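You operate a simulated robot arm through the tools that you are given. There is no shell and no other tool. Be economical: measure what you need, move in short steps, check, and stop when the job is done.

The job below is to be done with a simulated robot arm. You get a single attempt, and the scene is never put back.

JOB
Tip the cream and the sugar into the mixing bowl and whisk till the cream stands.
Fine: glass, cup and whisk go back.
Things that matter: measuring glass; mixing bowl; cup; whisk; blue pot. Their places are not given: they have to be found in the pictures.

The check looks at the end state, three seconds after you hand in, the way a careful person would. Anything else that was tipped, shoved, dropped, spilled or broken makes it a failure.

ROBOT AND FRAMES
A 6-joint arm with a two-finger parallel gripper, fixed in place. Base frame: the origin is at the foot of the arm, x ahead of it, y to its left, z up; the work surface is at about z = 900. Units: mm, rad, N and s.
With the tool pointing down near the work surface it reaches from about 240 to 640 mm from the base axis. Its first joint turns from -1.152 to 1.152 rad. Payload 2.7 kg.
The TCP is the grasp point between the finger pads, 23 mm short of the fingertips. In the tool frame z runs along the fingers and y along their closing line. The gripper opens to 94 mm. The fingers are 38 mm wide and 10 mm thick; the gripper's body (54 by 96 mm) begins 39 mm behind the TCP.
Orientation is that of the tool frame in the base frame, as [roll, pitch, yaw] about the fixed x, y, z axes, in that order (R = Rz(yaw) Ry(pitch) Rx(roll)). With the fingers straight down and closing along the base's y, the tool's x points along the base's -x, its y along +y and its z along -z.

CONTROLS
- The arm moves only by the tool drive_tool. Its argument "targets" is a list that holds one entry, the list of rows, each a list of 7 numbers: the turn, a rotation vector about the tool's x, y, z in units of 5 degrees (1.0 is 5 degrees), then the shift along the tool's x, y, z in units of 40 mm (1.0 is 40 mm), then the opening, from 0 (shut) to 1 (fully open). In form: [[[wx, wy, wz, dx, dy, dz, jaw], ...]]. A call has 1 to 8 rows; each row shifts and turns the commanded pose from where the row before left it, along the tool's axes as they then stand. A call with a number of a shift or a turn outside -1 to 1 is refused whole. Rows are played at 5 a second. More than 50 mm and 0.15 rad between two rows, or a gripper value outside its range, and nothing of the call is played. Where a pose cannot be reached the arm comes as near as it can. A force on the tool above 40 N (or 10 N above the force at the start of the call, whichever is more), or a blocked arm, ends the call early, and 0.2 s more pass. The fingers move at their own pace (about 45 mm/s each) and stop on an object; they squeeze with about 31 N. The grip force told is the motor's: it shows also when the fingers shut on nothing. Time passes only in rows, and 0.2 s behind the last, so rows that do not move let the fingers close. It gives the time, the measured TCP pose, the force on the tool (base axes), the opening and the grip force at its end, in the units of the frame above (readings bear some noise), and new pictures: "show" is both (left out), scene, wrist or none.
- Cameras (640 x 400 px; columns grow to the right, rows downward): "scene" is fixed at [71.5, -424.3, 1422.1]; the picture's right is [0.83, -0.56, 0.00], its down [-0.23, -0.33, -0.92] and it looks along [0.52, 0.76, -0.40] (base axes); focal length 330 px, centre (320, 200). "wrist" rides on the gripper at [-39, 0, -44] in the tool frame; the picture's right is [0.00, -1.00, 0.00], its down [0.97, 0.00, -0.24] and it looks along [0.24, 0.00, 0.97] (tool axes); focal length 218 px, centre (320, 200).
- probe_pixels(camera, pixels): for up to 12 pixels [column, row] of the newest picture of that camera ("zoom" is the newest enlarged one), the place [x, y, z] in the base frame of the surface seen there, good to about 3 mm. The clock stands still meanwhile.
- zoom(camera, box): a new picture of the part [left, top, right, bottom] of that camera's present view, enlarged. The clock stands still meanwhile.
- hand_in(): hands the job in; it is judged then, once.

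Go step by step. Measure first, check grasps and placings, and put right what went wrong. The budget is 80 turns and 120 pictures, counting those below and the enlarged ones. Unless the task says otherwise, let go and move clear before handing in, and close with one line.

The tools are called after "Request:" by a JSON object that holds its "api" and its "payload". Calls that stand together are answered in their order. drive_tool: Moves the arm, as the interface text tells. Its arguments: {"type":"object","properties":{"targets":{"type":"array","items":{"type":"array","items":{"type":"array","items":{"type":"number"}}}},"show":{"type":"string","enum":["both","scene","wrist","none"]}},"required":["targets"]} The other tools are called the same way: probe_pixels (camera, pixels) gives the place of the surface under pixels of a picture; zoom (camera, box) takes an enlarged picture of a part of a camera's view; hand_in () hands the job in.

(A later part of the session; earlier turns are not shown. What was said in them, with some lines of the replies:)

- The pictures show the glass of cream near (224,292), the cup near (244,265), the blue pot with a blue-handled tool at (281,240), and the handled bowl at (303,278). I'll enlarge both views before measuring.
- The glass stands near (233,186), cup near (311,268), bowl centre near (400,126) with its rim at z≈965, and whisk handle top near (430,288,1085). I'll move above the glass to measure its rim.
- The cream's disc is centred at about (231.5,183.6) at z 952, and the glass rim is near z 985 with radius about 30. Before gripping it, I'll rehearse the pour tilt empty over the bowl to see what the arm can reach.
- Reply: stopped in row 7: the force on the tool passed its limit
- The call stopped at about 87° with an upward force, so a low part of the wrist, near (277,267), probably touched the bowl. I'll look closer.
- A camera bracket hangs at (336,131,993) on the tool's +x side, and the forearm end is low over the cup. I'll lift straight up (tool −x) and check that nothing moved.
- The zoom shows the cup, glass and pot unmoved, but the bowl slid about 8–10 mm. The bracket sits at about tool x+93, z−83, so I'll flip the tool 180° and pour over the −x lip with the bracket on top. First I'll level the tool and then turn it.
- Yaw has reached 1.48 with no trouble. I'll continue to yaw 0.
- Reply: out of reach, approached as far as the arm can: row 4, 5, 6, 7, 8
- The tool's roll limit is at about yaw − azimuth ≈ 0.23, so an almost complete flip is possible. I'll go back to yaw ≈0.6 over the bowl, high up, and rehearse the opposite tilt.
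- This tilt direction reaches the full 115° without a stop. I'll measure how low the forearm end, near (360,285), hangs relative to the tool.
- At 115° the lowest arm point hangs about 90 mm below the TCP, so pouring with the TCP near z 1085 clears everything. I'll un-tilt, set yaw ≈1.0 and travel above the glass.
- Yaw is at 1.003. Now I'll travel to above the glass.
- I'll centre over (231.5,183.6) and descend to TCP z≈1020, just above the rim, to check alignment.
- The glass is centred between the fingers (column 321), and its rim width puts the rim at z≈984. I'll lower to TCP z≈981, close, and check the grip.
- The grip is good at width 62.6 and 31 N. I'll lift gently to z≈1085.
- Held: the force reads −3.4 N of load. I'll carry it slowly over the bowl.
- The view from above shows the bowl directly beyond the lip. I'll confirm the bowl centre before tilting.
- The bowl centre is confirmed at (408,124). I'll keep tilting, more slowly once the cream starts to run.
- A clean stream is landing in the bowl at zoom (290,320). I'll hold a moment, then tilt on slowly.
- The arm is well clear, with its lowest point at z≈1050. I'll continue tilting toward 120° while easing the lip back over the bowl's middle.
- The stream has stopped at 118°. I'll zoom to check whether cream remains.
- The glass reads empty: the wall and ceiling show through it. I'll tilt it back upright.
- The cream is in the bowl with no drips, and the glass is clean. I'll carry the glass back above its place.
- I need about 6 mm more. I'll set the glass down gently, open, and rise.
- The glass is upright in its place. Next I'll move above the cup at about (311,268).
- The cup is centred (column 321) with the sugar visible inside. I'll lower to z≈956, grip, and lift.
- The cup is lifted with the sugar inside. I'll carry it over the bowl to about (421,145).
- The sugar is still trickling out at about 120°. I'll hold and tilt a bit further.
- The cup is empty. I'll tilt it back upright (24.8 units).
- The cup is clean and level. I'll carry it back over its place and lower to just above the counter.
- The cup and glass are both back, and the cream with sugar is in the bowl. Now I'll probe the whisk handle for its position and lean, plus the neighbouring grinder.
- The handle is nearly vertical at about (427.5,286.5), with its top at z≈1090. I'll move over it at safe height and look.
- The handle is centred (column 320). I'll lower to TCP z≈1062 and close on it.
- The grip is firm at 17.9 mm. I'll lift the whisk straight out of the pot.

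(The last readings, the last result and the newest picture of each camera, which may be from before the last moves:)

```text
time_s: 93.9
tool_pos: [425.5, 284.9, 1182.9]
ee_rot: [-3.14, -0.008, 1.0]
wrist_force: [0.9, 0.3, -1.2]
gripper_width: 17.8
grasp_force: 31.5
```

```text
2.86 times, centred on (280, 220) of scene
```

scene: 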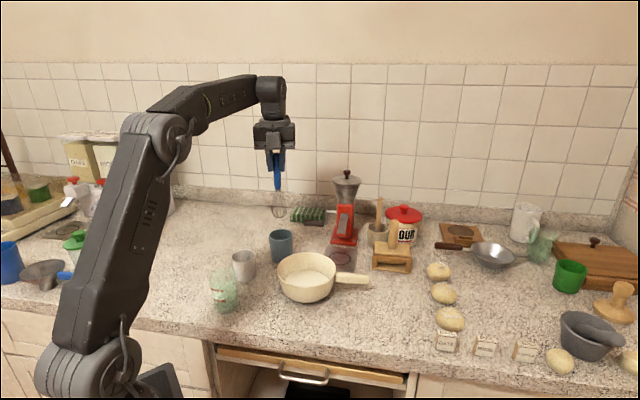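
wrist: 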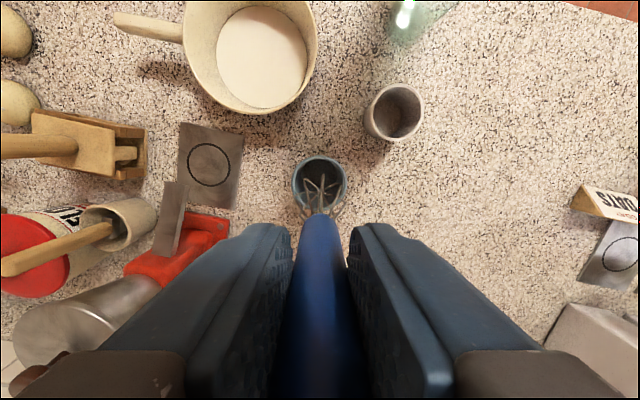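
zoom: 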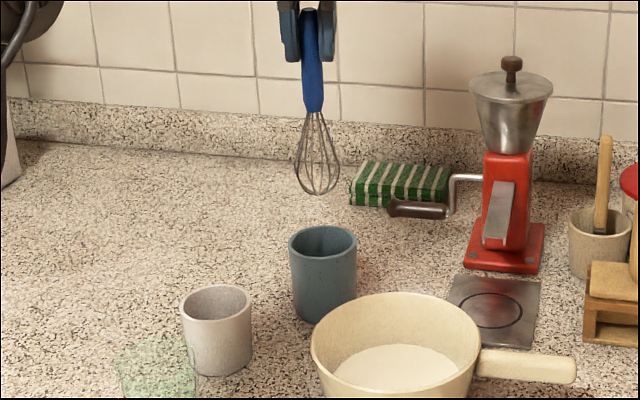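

The whisk is out. Its head is about 40 mm wide and its tip is about 154 mm below the TCP. I'll carry it over the bowl centre.

Request:
{"api": "drive_tool", "payload": {"targets": [[[0, 0, 0, -0.5, 0.25, 0, 0], [0, 0, 0, -0.8, 0.4, 0, 0], [0, 0, 0, -0.9, 0.45, 0, 0], [0, 0, 0, -0.8, 0.4, 0, 0], [0, 0, 0, -0.62, 0.31, 0, 0], [0, 0, 0, 0, 0, 0, 0]]]}}

Request:
{"api": "probe_pixels", "payload": {"camera": "scene", "pixels": [[300, 280], [310, 275], [315, 283], [295, 272], [308, 302], [279, 275], [337, 275], [310, 254]]}}

Request:
{"api": "zoom", "payload": {"camera": "scene", "box": [250, 180, 370, 310]}}

```text
time_s: 95.3
tool_pos: [406.5, 123.9, 1180.6]
ee_rot: [-3.141, -0.007, 1.0]
wrist_force: [0.7, 0.3, -0.4]
gripper_width: 17.6
grasp_force: 30.6
```

scene: 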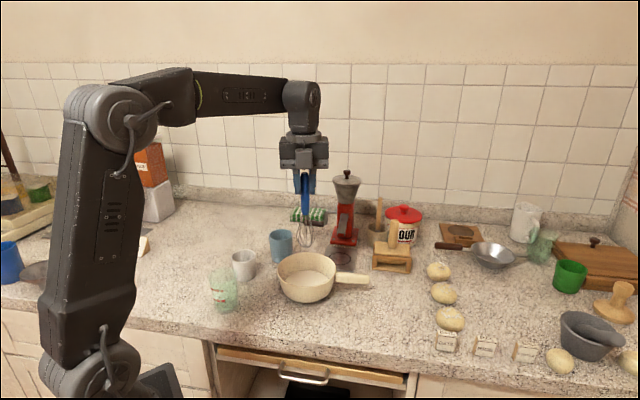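
wrist: 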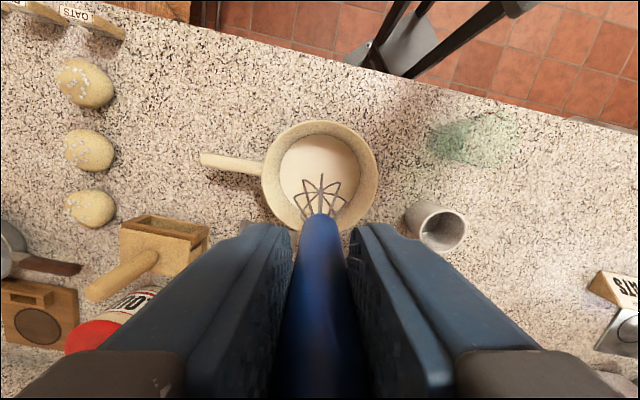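

```text
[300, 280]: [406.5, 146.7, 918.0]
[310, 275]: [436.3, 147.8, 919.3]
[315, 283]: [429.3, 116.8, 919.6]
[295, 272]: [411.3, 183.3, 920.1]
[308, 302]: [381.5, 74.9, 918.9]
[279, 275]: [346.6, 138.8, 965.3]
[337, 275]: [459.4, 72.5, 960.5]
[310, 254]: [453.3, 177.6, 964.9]
```

```text
3.08 times, centred on (310, 245) of scene
```

zoom: 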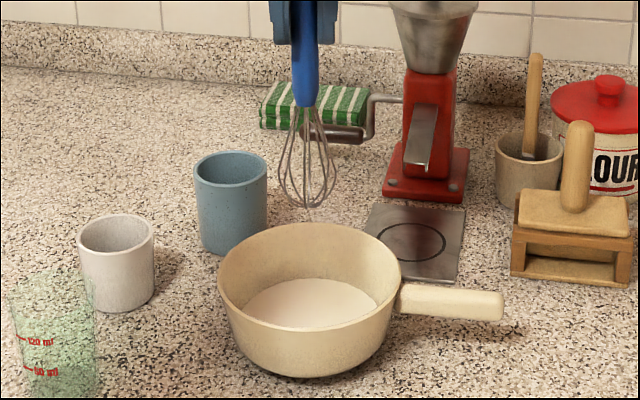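

The cream surface is at z≈919 and the bowl floor near 905. I'll lower the whisk to TCP z≈1064, leaving the tip about 5 mm above the floor.

Request:
{"api": "drive_tool", "payload": {"targets": [[[0, 0, 0, 0, 0, 0.7, 0], [0, 0, 0, 0, 0, 0.7, 0], [0, 0, 0, 0, 0, 0.7, 0], [0, 0, 0, 0, 0, 0.5, 0], [0, 0, 0, 0, 0, 0.3, 0], [0, 0, 0, 0, 0, 0, 0]]]}}

Request:
{"api": "zoom", "payload": {"camera": "scene", "box": [250, 180, 370, 310]}}

```text
time_s: 96.7
tool_pos: [408.9, 125.9, 1066.6]
ee_rot: [3.139, -0.013, 1.001]
wrist_force: [-2.6, -0.7, 21.8]
gripper_width: 17.5
grasp_force: 31.0
```

scene: 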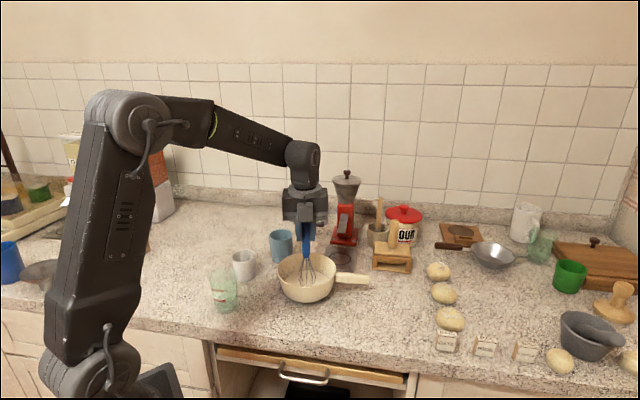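
wrist: 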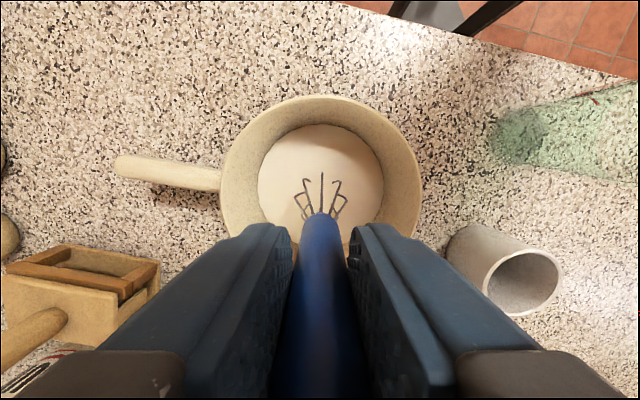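

```text
3.08 times, centred on (310, 245) of scene
```

zoom: 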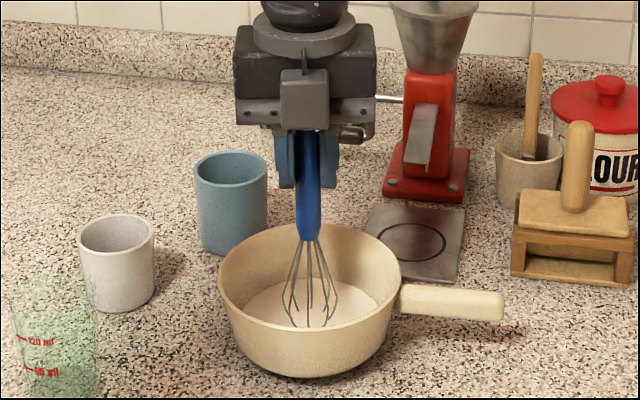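

The force of 21.8 N shows the whisk touches the bowl floor. I'll raise it about 9 mm and check that the force clears.

Request:
{"api": "drive_tool", "payload": {"targets": [[[0, 0, 0, 0, 0, -0.12, 0], [0, 0, 0, 0, 0, -0.1, 0], [0, 0, 0, 0, 0, 0, 0]]], "show": "none"}}

```text
time_s: 97.5
tool_pos: [408.4, 125.7, 1072.9]
ee_rot: [-3.14, -0.006, 1.002]
wrist_force: [0.9, 0.1, 0.0]
gripper_width: 17.7
grasp_force: 31.1
```

Force is clear, with the tip about 5 mm off the floor and in the cream. I'll start whisking in gentle 18 mm circles about the bowl centre.

Request:
{"api": "drive_tool", "payload": {"targets": [[[0, 0, 0, 0.225, 0, 0, 0], [0, 0, 0, 0.225, 0, 0, 0]]], "show": "none"}}

Request:
{"api": "drive_tool", "payload": {"targets": [[[0, 0, 0, -0.132, 0.318, 0, 0], [0, 0, 0, -0.318, 0.132, 0, 0], [0, 0, 0, -0.318, -0.132, 0, 0], [0, 0, 0, -0.132, -0.318, 0, 0], [0, 0, 0, 0.132, -0.318, 0, 0], [0, 0, 0, 0.318, -0.132, 0, 0], [0, 0, 0, 0.318, 0.132, 0, 0], [0, 0, 0, 0.132, 0.318, 0, 0]]], "show": "none"}}

Request:
{"api": "drive_tool", "payload": {"targets": [[[0, 0, 0, -0.132, 0.318, 0, 0], [0, 0, 0, -0.318, 0.132, 0, 0], [0, 0, 0, -0.318, -0.132, 0, 0], [0, 0, 0, -0.132, -0.318, 0, 0], [0, 0, 0, 0.132, -0.318, 0, 0], [0, 0, 0, 0.318, -0.132, 0, 0], [0, 0, 0, 0.318, 0.132, 0, 0], [0, 0, 0, 0.132, 0.318, 0, 0]]], "show": "scene"}}

Request:
{"api": "zoom", "payload": {"camera": "scene", "box": [250, 220, 370, 310]}}

```text
time_s: 98.1
tool_pos: [418.6, 140.5, 1074.4]
ee_rot: [-3.141, -0.008, 1.002]
wrist_force: [0.3, -0.4, -0.3]
gripper_width: 17.5
grasp_force: 31.4
```

```text
time_s: 99.9
tool_pos: [418.1, 140.7, 1074.0]
ee_rot: [-3.141, -0.007, 1.003]
wrist_force: [0.3, 0.8, 0.0]
gripper_width: 17.6
grasp_force: 30.9
```

```text
time_s: 101.7
tool_pos: [419.1, 140.9, 1075.7]
ee_rot: [-3.141, -0.007, 1.002]
wrist_force: [0.9, -0.6, -0.8]
gripper_width: 17.5
grasp_force: 31.4
```

scene: 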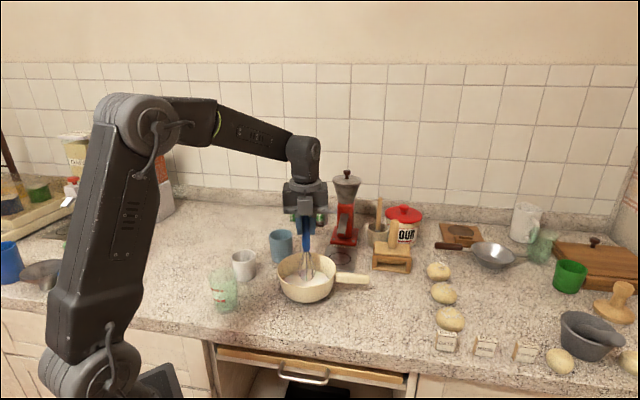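

```text
4.44 times, centred on (310, 265) of scene
```

zoom: 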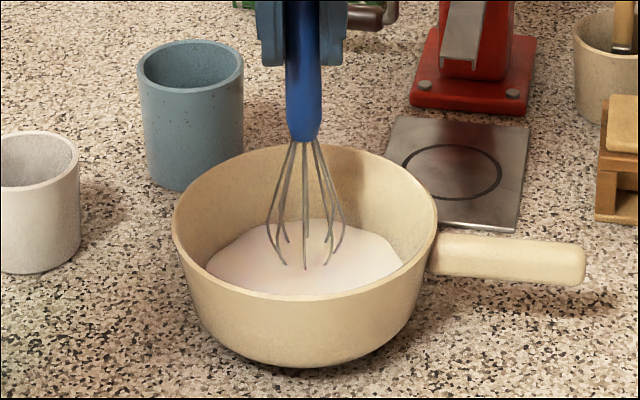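

The bowl hasn't moved and nothing has splashed. I'll lower about 3 mm for better immersion and whisk several more circles.

Request:
{"api": "drive_tool", "payload": {"targets": [[[0, 0, 0, -0.132, 0.318, 0.04, 0], [0, 0, 0, -0.318, 0.132, 0.04, 0], [0, 0, 0, -0.318, -0.132, 0, 0], [0, 0, 0, -0.132, -0.318, 0, 0], [0, 0, 0, 0.132, -0.318, 0, 0], [0, 0, 0, 0.318, -0.132, 0, 0], [0, 0, 0, 0.318, 0.132, 0, 0], [0, 0, 0, 0.132, 0.318, 0, 0]]], "show": "none"}}

Request:
{"api": "drive_tool", "payload": {"targets": [[[0, 0, 0, -0.132, 0.318, 0, 0], [0, 0, 0, -0.318, 0.132, 0, 0], [0, 0, 0, -0.318, -0.132, 0, 0], [0, 0, 0, -0.132, -0.318, 0, 0], [0, 0, 0, 0.132, -0.318, 0, 0], [0, 0, 0, 0.318, -0.132, 0, 0], [0, 0, 0, 0.318, 0.132, 0, 0], [0, 0, 0, 0.132, 0.318, 0, 0]]], "show": "none"}}

Request:
{"api": "drive_tool", "payload": {"targets": [[[0, 0, 0, -0.132, 0.318, 0, 0], [0, 0, 0, -0.318, 0.132, 0, 0], [0, 0, 0, -0.318, -0.132, 0, 0], [0, 0, 0, -0.132, -0.318, 0, 0], [0, 0, 0, 0.132, -0.318, 0, 0], [0, 0, 0, 0.318, -0.132, 0, 0], [0, 0, 0, 0.318, 0.132, 0, 0], [0, 0, 0, 0.132, 0.318, 0, 0]]], "show": "none"}}

Request:
{"api": "drive_tool", "payload": {"targets": [[[0, 0, 0, -0.132, 0.318, 0, 0], [0, 0, 0, -0.318, 0.132, 0, 0], [0, 0, 0, -0.318, -0.132, 0, 0], [0, 0, 0, -0.132, -0.318, 0, 0], [0, 0, 0, 0.132, -0.318, 0, 0], [0, 0, 0, 0.318, -0.132, 0, 0], [0, 0, 0, 0.318, 0.132, 0, 0], [0, 0, 0, 0.132, 0.318, 0, 0]]], "show": "none"}}

Request:
{"api": "drive_tool", "payload": {"targets": [[[0, 0, 0, -0.132, 0.318, 0, 0], [0, 0, 0, -0.318, 0.132, 0, 0], [0, 0, 0, -0.318, -0.132, 0, 0], [0, 0, 0, -0.132, -0.318, 0, 0], [0, 0, 0, 0.132, -0.318, 0, 0], [0, 0, 0, 0.318, -0.132, 0, 0], [0, 0, 0, 0.318, 0.132, 0, 0], [0, 0, 0, 0.132, 0.318, 0, 0]]], "show": "scene"}}

Request:
{"api": "zoom", "payload": {"camera": "scene", "box": [250, 220, 370, 310]}}

```text
time_s: 103.5
tool_pos: [419.0, 140.8, 1069.7]
ee_rot: [-3.14, -0.007, 1.002]
wrist_force: [-0.5, -0.3, -0.9]
gripper_width: 17.6
grasp_force: 31.0
```

```text
time_s: 105.3
tool_pos: [417.9, 139.5, 1070.4]
ee_rot: [-3.14, -0.007, 1.0]
wrist_force: [-0.5, 0.5, -1.3]
gripper_width: 17.3
grasp_force: 30.7
```

```text
time_s: 107.1
tool_pos: [419.1, 140.0, 1070.0]
ee_rot: [-3.139, -0.006, 1.0]
wrist_force: [-0.7, 0.8, -1.3]
gripper_width: 17.6
grasp_force: 31.0
```

```text
time_s: 108.9
tool_pos: [419.4, 140.2, 1069.8]
ee_rot: [-3.139, -0.007, 1.002]
wrist_force: [0.7, -0.1, -0.4]
gripper_width: 17.3
grasp_force: 31.0
```

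```text
time_s: 110.7
tool_pos: [418.2, 140.2, 1071.7]
ee_rot: [-3.14, -0.007, 1.003]
wrist_force: [0.5, 0.9, 0.1]
gripper_width: 17.5
grasp_force: 30.8
```

scene: 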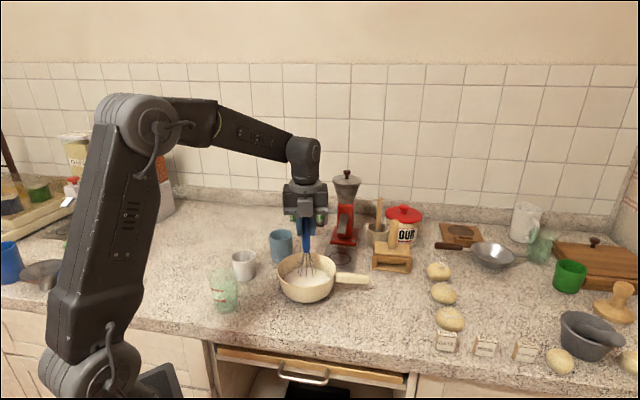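

```text
4.44 times, centred on (310, 265) of scene
```

zoom: 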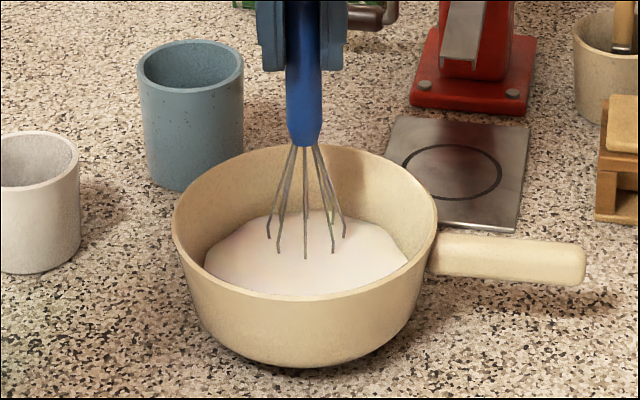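

The level seems to be rising slightly. I'll whisk faster, two turns per call, and then compare the surface.

Request:
{"api": "drive_tool", "payload": {"targets": [[[0, 0, 0, -0.45, 0.45, 0, 0], [0, 0, 0, -0.45, -0.45, 0, 0], [0, 0, 0, 0.45, -0.45, 0, 0], [0, 0, 0, 0.45, 0.45, 0, 0], [0, 0, 0, -0.45, 0.45, 0, 0], [0, 0, 0, -0.45, -0.45, 0, 0], [0, 0, 0, 0.45, -0.45, 0, 0], [0, 0, 0, 0.45, 0.45, 0, 0]]], "show": "none"}}

Request:
{"api": "drive_tool", "payload": {"targets": [[[0, 0, 0, -0.45, 0.45, 0, 0], [0, 0, 0, -0.45, -0.45, 0, 0], [0, 0, 0, 0.45, -0.45, 0, 0], [0, 0, 0, 0.45, 0.45, 0, 0], [0, 0, 0, -0.45, 0.45, 0, 0], [0, 0, 0, -0.45, -0.45, 0, 0], [0, 0, 0, 0.45, -0.45, 0, 0], [0, 0, 0, 0.45, 0.45, 0, 0]]], "show": "none"}}

Request:
{"api": "drive_tool", "payload": {"targets": [[[0, 0, 0, -0.45, 0.45, 0, 0], [0, 0, 0, -0.45, -0.45, 0, 0], [0, 0, 0, 0.45, -0.45, 0, 0], [0, 0, 0, 0.45, 0.45, 0, 0], [0, 0, 0, -0.45, 0.45, 0, 0], [0, 0, 0, -0.45, -0.45, 0, 0], [0, 0, 0, 0.45, -0.45, 0, 0], [0, 0, 0, 0.45, 0.45, 0, 0]]], "show": "none"}}

Request:
{"api": "drive_tool", "payload": {"targets": [[[0, 0, 0, -0.45, 0.45, 0, 0], [0, 0, 0, -0.45, -0.45, 0, 0], [0, 0, 0, 0.45, -0.45, 0, 0], [0, 0, 0, 0.45, 0.45, 0, 0], [0, 0, 0, -0.45, 0.45, 0, 0], [0, 0, 0, -0.45, -0.45, 0, 0], [0, 0, 0, 0.45, -0.45, 0, 0], [0, 0, 0, 0.45, 0.45, 0, 0]]], "show": "none"}}

Request:
{"api": "drive_tool", "payload": {"targets": [[[0, 0, 0, -0.45, 0.45, 0, 0], [0, 0, 0, -0.45, -0.45, 0, 0], [0, 0, 0, 0.45, -0.45, 0, 0], [0, 0, 0, 0.45, 0.45, 0, 0], [0, 0, 0, -0.45, 0.45, 0, 0], [0, 0, 0, -0.45, -0.45, 0, 0], [0, 0, 0, 0.45, -0.45, 0, 0], [0, 0, 0, 0.45, 0.45, 0, 0]]]}}

Request:
{"api": "zoom", "payload": {"camera": "scene", "box": [250, 220, 370, 310]}}

Request:
{"api": "probe_pixels", "payload": {"camera": "zoom", "pixels": [[230, 260], [260, 275], [290, 280], [360, 240], [380, 260], [320, 270]]}}

```text
time_s: 112.5
tool_pos: [418.8, 139.5, 1068.8]
ee_rot: [-3.14, -0.006, 1.002]
wrist_force: [0.1, -0.1, -0.1]
gripper_width: 17.3
grasp_force: 31.1
```

```text
time_s: 114.3
tool_pos: [419.4, 139.7, 1070.3]
ee_rot: [-3.141, -0.006, 1.0]
wrist_force: [0.0, 0.0, -1.3]
gripper_width: 17.5
grasp_force: 30.6
```

```text
time_s: 116.1
tool_pos: [419.5, 141.3, 1070.5]
ee_rot: [-3.14, -0.007, 1.001]
wrist_force: [-1.1, 0.6, -1.9]
gripper_width: 17.4
grasp_force: 31.1
```

```text
time_s: 117.9
tool_pos: [419.5, 139.6, 1070.1]
ee_rot: [-3.139, -0.008, 1.002]
wrist_force: [0.2, -0.3, -0.7]
gripper_width: 17.5
grasp_force: 31.2
```

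```text
time_s: 119.7
tool_pos: [418.8, 138.7, 1072.3]
ee_rot: [-3.139, -0.007, 1.004]
wrist_force: [0.1, 0.7, -0.4]
gripper_width: 17.5
grasp_force: 31.3
```

scene: 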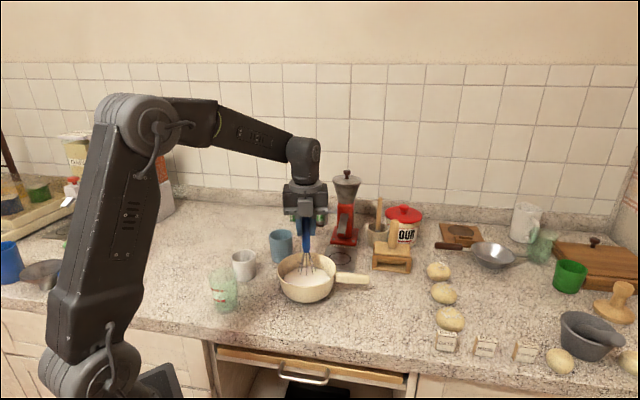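
wrist: 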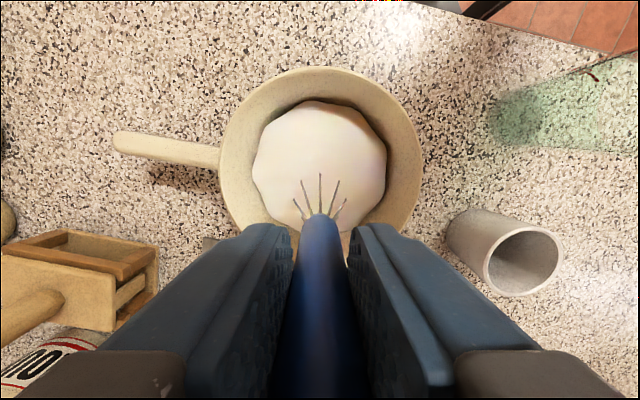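

```text
4.44 times, centred on (310, 265) of scene
```

zoom: 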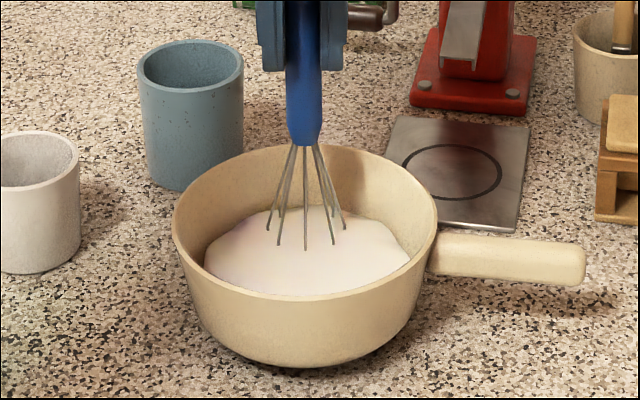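

```text
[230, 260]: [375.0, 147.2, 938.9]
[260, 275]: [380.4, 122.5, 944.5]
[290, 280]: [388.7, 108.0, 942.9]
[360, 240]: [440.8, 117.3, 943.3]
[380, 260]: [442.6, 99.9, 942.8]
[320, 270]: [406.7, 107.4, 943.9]
```

The surface has risen from 919 to about 943 and is mounding with a wavy edge. I'll do two more short bouts and see whether it still changes.

Request:
{"api": "drive_tool", "payload": {"targets": [[[0, 0, 0, -0.45, 0.45, 0, 0], [0, 0, 0, -0.45, -0.45, 0, 0], [0, 0, 0, 0.45, -0.45, 0, 0], [0, 0, 0, 0.45, 0.45, 0, 0], [0, 0, 0, -0.45, 0.45, 0, 0], [0, 0, 0, -0.45, -0.45, 0, 0], [0, 0, 0, 0.45, -0.45, 0, 0], [0, 0, 0, 0.45, 0.45, 0, 0]]], "show": "none"}}

Request:
{"api": "drive_tool", "payload": {"targets": [[[0, 0, 0, -0.45, 0.45, 0, 0], [0, 0, 0, -0.45, -0.45, 0, 0], [0, 0, 0, 0.45, -0.45, 0, 0], [0, 0, 0, 0.45, 0.45, 0, 0], [0, 0, 0, -0.45, 0.45, 0, 0], [0, 0, 0, -0.45, -0.45, 0, 0], [0, 0, 0, 0.45, -0.45, 0, 0], [0, 0, 0, 0.45, 0.45, 0, 0]]]}}

Request:
{"api": "zoom", "payload": {"camera": "scene", "box": [250, 220, 370, 310]}}

Request:
{"api": "probe_pixels", "payload": {"camera": "zoom", "pixels": [[230, 260], [260, 275], [290, 280], [360, 240], [380, 260], [320, 270]]}}

```text
time_s: 121.5
tool_pos: [418.7, 141.2, 1070.6]
ee_rot: [-3.139, -0.008, 1.002]
wrist_force: [-0.5, 0.2, -1.1]
gripper_width: 17.6
grasp_force: 31.0
```

```text
time_s: 123.3
tool_pos: [418.9, 139.5, 1071.1]
ee_rot: [-3.139, -0.006, 1.002]
wrist_force: [-0.1, 0.2, -0.7]
gripper_width: 17.3
grasp_force: 30.9
```

scene: 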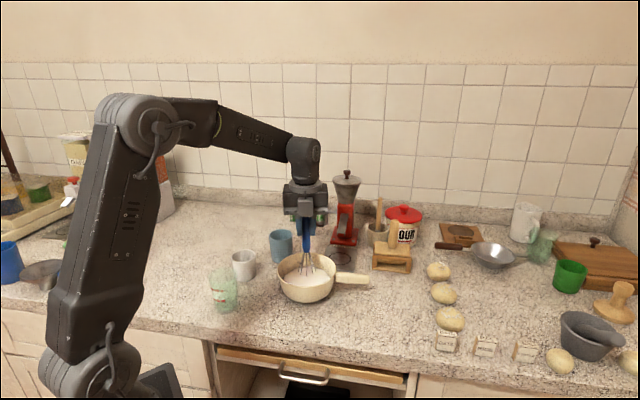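
wrist: 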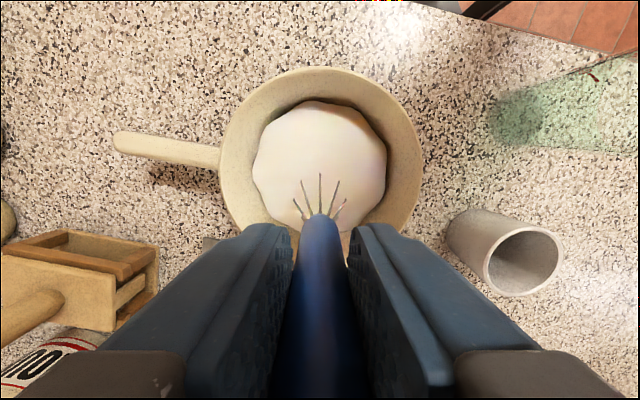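

```text
4.44 times, centred on (310, 265) of scene
```

zoom: 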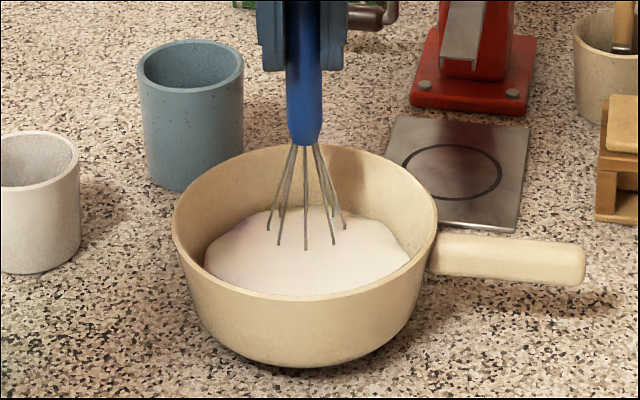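

```text
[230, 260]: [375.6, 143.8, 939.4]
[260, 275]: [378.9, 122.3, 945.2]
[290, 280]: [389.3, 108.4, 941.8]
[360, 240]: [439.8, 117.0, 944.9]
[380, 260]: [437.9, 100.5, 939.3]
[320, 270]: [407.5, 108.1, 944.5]
```

It's unchanged, so the cream is stiff. I'll move to the centre and lift the whisk slowly, pausing over the bowl.

Request:
{"api": "drive_tool", "payload": {"targets": [[[0, 0, 0, -0.225, 0, 0, 0], [0, 0, 0, -0.225, 0, -0.2, 0], [0, 0, 0, 0, 0, -0.4, 0], [0, 0, 0, 0, 0, -0.5, 0], [0, 0, 0, 0, 0, -0.5, 0], [0, 0, 0, 0, 0, -0.5, 0], [0, 0, 0, 0, 0, -0.4, 0], [0, 0, 0, 0, 0, -0.4, 0]]], "show": "none"}}

Request:
{"api": "drive_tool", "payload": {"targets": [[[0, 0, 0, 0, 0, 0, 0], [0, 0, 0, 0, 0, 0, 0], [0, 0, 0, 0, 0, 0, 0], [0, 0, 0, 0, 0, 0, 0], [0, 0, 0, 0, 0, 0, 0], [0, 0, 0, 0, 0, 0, 0], [0, 0, 0, 0, 0, 0, 0], [0, 0, 0, 0, 0, 0, 0]]]}}

Request:
{"api": "zoom", "payload": {"camera": "scene", "box": [250, 180, 370, 310]}}

```text
time_s: 125.1
tool_pos: [408.2, 124.6, 1187.1]
ee_rot: [-3.141, -0.005, 1.001]
wrist_force: [-1.6, 0.4, -0.7]
gripper_width: 17.6
grasp_force: 31.5
```

```text
time_s: 126.9
tool_pos: [407.9, 123.4, 1186.9]
ee_rot: [-3.141, -0.008, 1.002]
wrist_force: [0.1, 1.0, 0.0]
gripper_width: 17.6
grasp_force: 31.1
```

scene: 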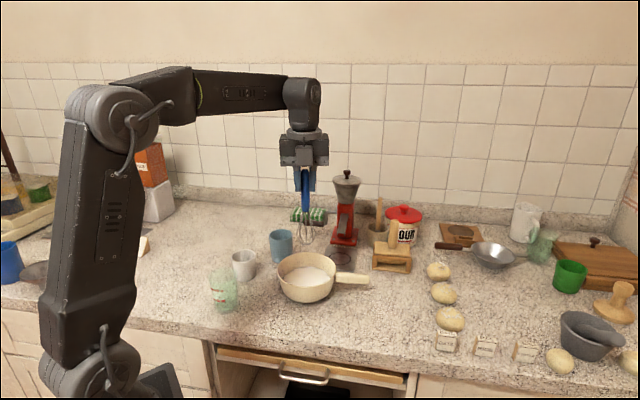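
wrist: 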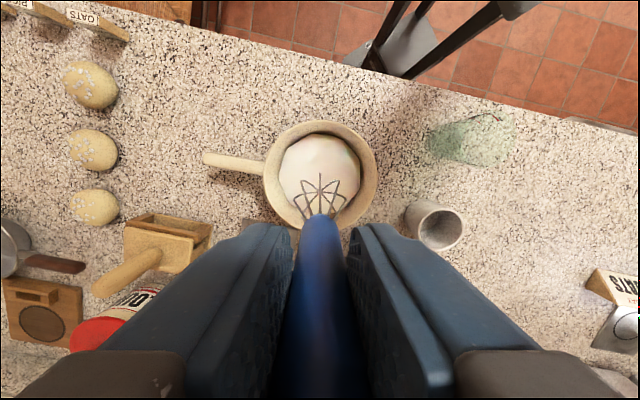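

```text
3.08 times, centred on (310, 245) of scene
```

zoom: 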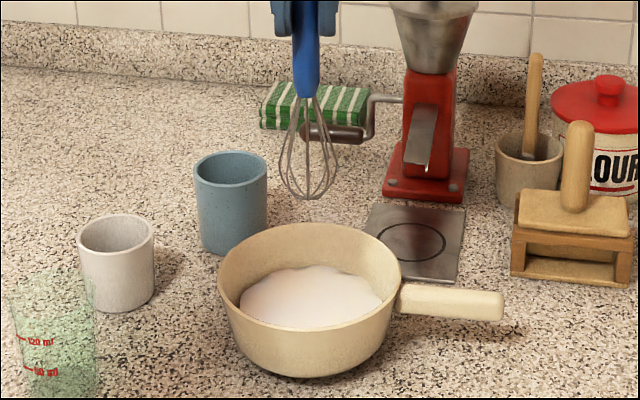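

The whisk is clean and the cream stands in a mound. I'll carry the whisk back above the pot.

Request:
{"api": "drive_tool", "payload": {"targets": [[[0, 0, 0, 0.5, -0.26, 0, 0], [0, 0, 0, 0.8, -0.42, 0, 0], [0, 0, 0, 0.9, -0.465, 0, 0], [0, 0, 0, 0.8, -0.42, 0, 0], [0, 0, 0, 0.635, -0.325, 0, 0], [0, 0, 0, 0, 0, 0.4, 0], [0, 0, 0, 0, 0, 0, 0]]]}}

Request:
{"api": "zoom", "payload": {"camera": "scene", "box": [220, 170, 340, 290]}}

Request:
{"api": "zoom", "payload": {"camera": "wrist", "box": [240, 110, 400, 230]}}

```text
time_s: 128.5
tool_pos: [423.0, 286.9, 1171.6]
ee_rot: [-3.142, -0.007, 1.001]
wrist_force: [0.1, 0.9, -1.3]
gripper_width: 17.3
grasp_force: 30.7
```

scene: 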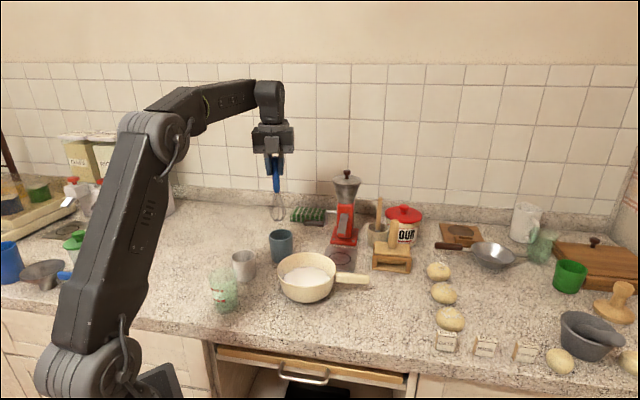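
wrist: 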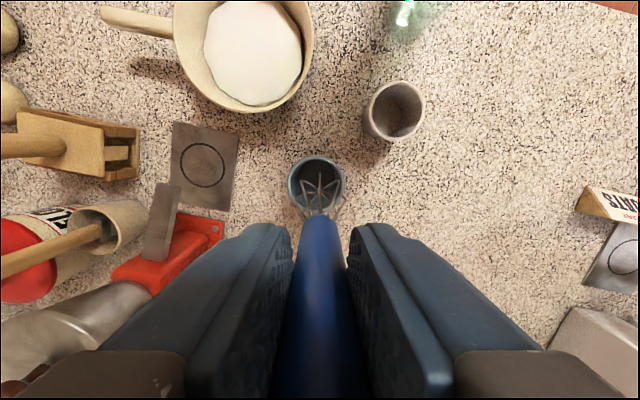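

```text
3.33 times, centred on (280, 230) of scene
```

zoom: 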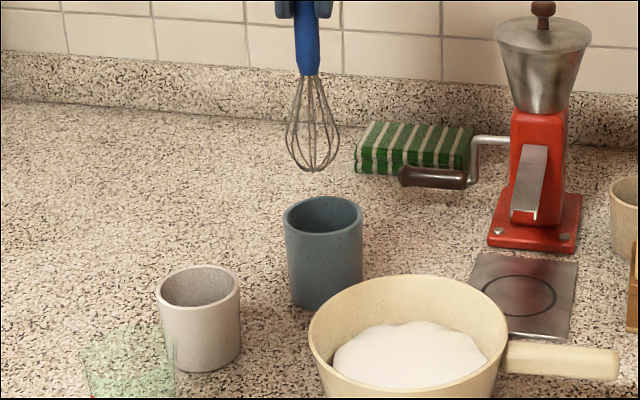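

```text
3.33 times, centred on (320, 170) of wrist
```

zoom: 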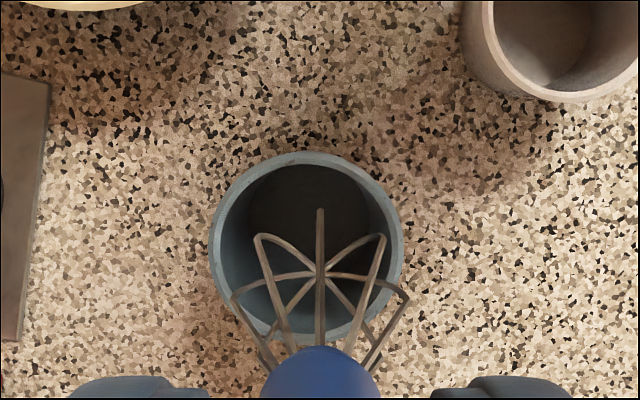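

The pot centre is about 4 mm to the tool's +y and 2 mm to its +x. I'll correct that and lower the whisk into the pot in steps.

Request:
{"api": "drive_tool", "payload": {"targets": [[[0, 0, 0, 0.06, 0.1, 0.2, 0], [0, 0, 0, 0, 0, 0.5, 0], [0, 0, 0, 0, 0, 0.5, 0], [0, 0, 0, 0, 0, 0.5, 0], [0, 0, 0, 0, 0, 0.4, 0], [0, 0, 0, 0, 0, 0.3, 0], [0, 0, 0, 0, 0, 0, 0]]]}}

Request:
{"api": "zoom", "payload": {"camera": "scene", "box": [220, 170, 340, 290]}}

```text
time_s: 130.1
tool_pos: [427.4, 288.5, 1075.0]
ee_rot: [-3.14, -0.007, 1.001]
wrist_force: [-0.7, 0.4, -0.2]
gripper_width: 17.7
grasp_force: 31.2
```

scene: 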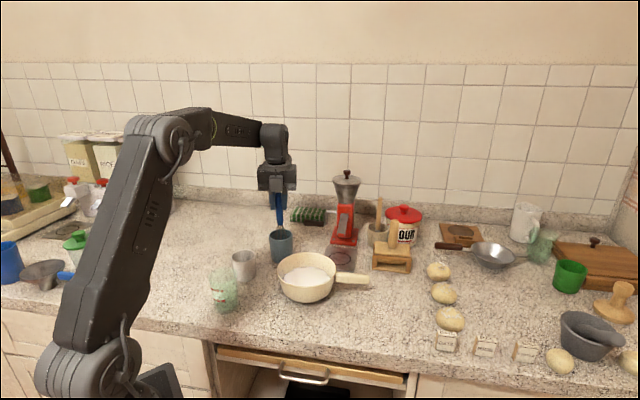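
wrist: 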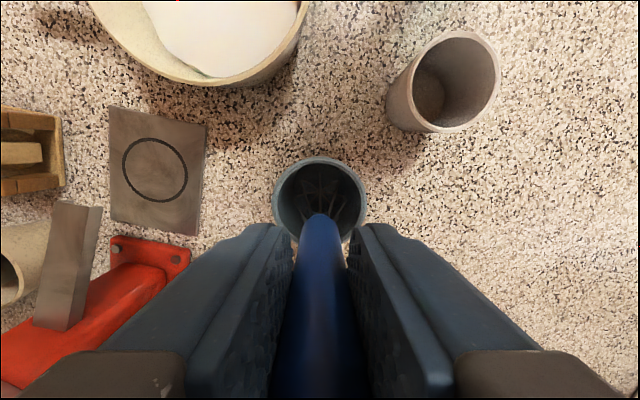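

```text
3.33 times, centred on (280, 230) of scene
```

zoom: 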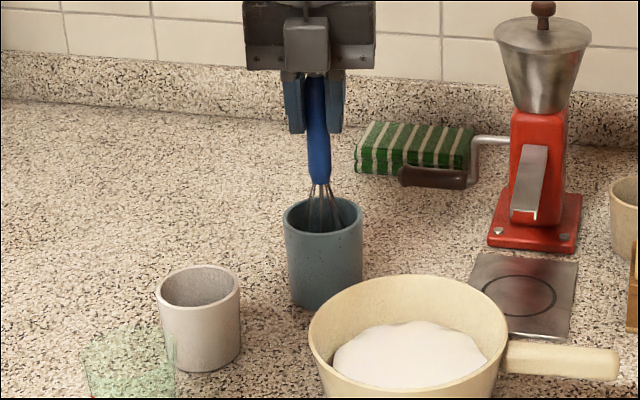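

Request:
{"api": "drive_tool", "payload": {"targets": [[[0, 0, 0, 0, 0, 0.1, 0], [0, 0, 0, 0, 0, 0.08, 0], [0, 0, 0, 0, 0, 0, 0]]], "show": "none"}}

Request:
{"api": "drive_tool", "payload": {"targets": [[[0, 0, 0, 0, 0, 0.05, 0], [0, 0, 0, 0, 0, 0, 0]]], "show": "none"}}

```text
time_s: 130.9
tool_pos: [429.8, 289.2, 1069.3]
ee_rot: [-3.14, -0.007, 1.004]
wrist_force: [-0.5, 0.8, -0.6]
gripper_width: 17.3
grasp_force: 30.8
```

```text
time_s: 131.5
tool_pos: [429.2, 288.1, 1066.5]
ee_rot: [-3.141, -0.008, 1.001]
wrist_force: [-0.1, 0.2, 0.1]
gripper_width: 17.5
grasp_force: 30.8
```

No contact yet. I'll go 2 mm more, release gently, wait, then rise.

Request:
{"api": "drive_tool", "payload": {"targets": [[[0, 0, 0, 0, 0, 0.06, 0], [0, 0, 0, 0, 0, 0, 0.3], [0, 0, 0, 0, 0, 0, 0.5], [0, 0, 0, 0, 0, 0, 0.8], [0, 0, 0, 0, 0, 0, 1], [0, 0, 0, 0, 0, 0, 1], [0, 0, 0, 0, 0, -0.4, 1], [0, 0, 0, 0, 0, -0.6, 1]]], "show": "none"}}

Request:
{"api": "drive_tool", "payload": {"targets": [[[0, 0, 0, 0, 0, -0.8, 1], [0, 0, 0, 0, 0, -1, 1], [0, 0, 0, 0, 0, -1, 1], [0, 0, 0, 0, 0, -0.5, 1]]]}}

Request:
{"api": "zoom", "payload": {"camera": "scene", "box": [190, 180, 390, 320]}}

```text
time_s: 133.3
tool_pos: [428.0, 287.9, 1103.9]
ee_rot: [-3.14, -0.006, 1.002]
wrist_force: [0.9, 0.7, 0.3]
gripper_width: 94.3
grasp_force: 0.1
```

```text
time_s: 134.3
tool_pos: [426.4, 286.5, 1236.1]
ee_rot: [-3.139, -0.008, 1.002]
wrist_force: [-0.1, 0.1, 0.0]
gripper_width: 93.7
grasp_force: 0.1
```

scene: 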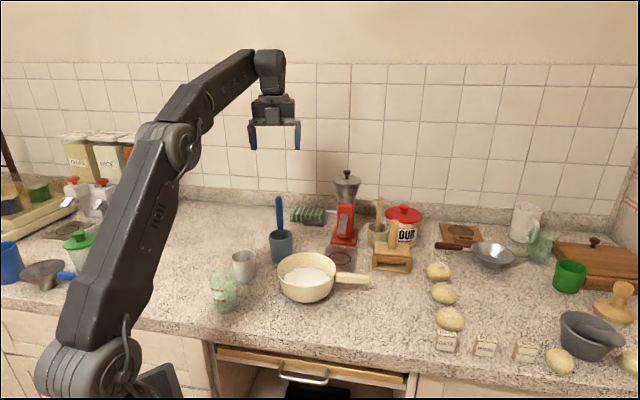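
wrist: 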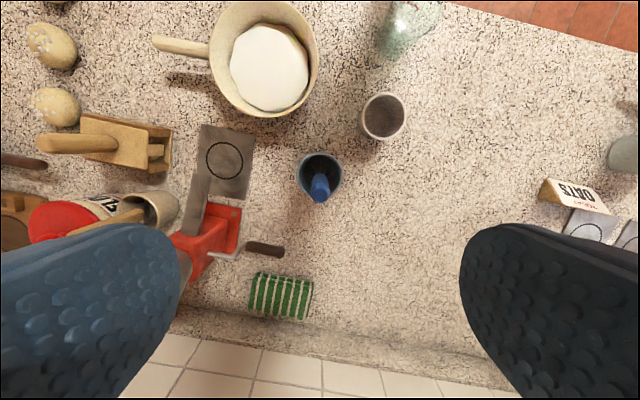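

```text
2.86 times, centred on (290, 250) of scene
```

zoom: 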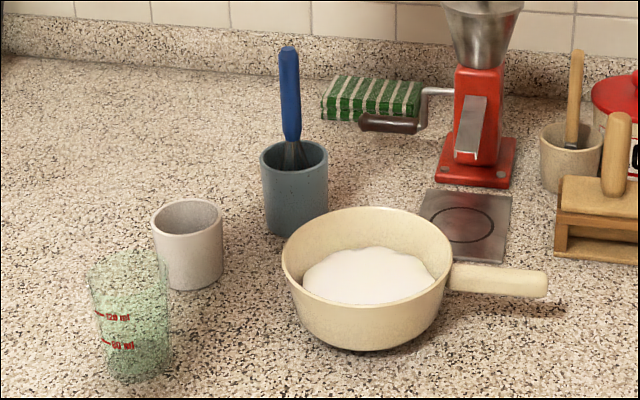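

The whisk stands in the pot, the glass and cup are in place, the cream is mounded, and the counter looks clean with the arm clear. I'm handing in.

Request:
{"api": "hand_in", "payload": {}}

```text
The job is handed in.
```

The cream and sugar are in the bowl and whisked until they stand, and the glass, cup and whisk are back in their places. During an empty rehearsal the arm nudged the bowl about 9 mm; I left it there.
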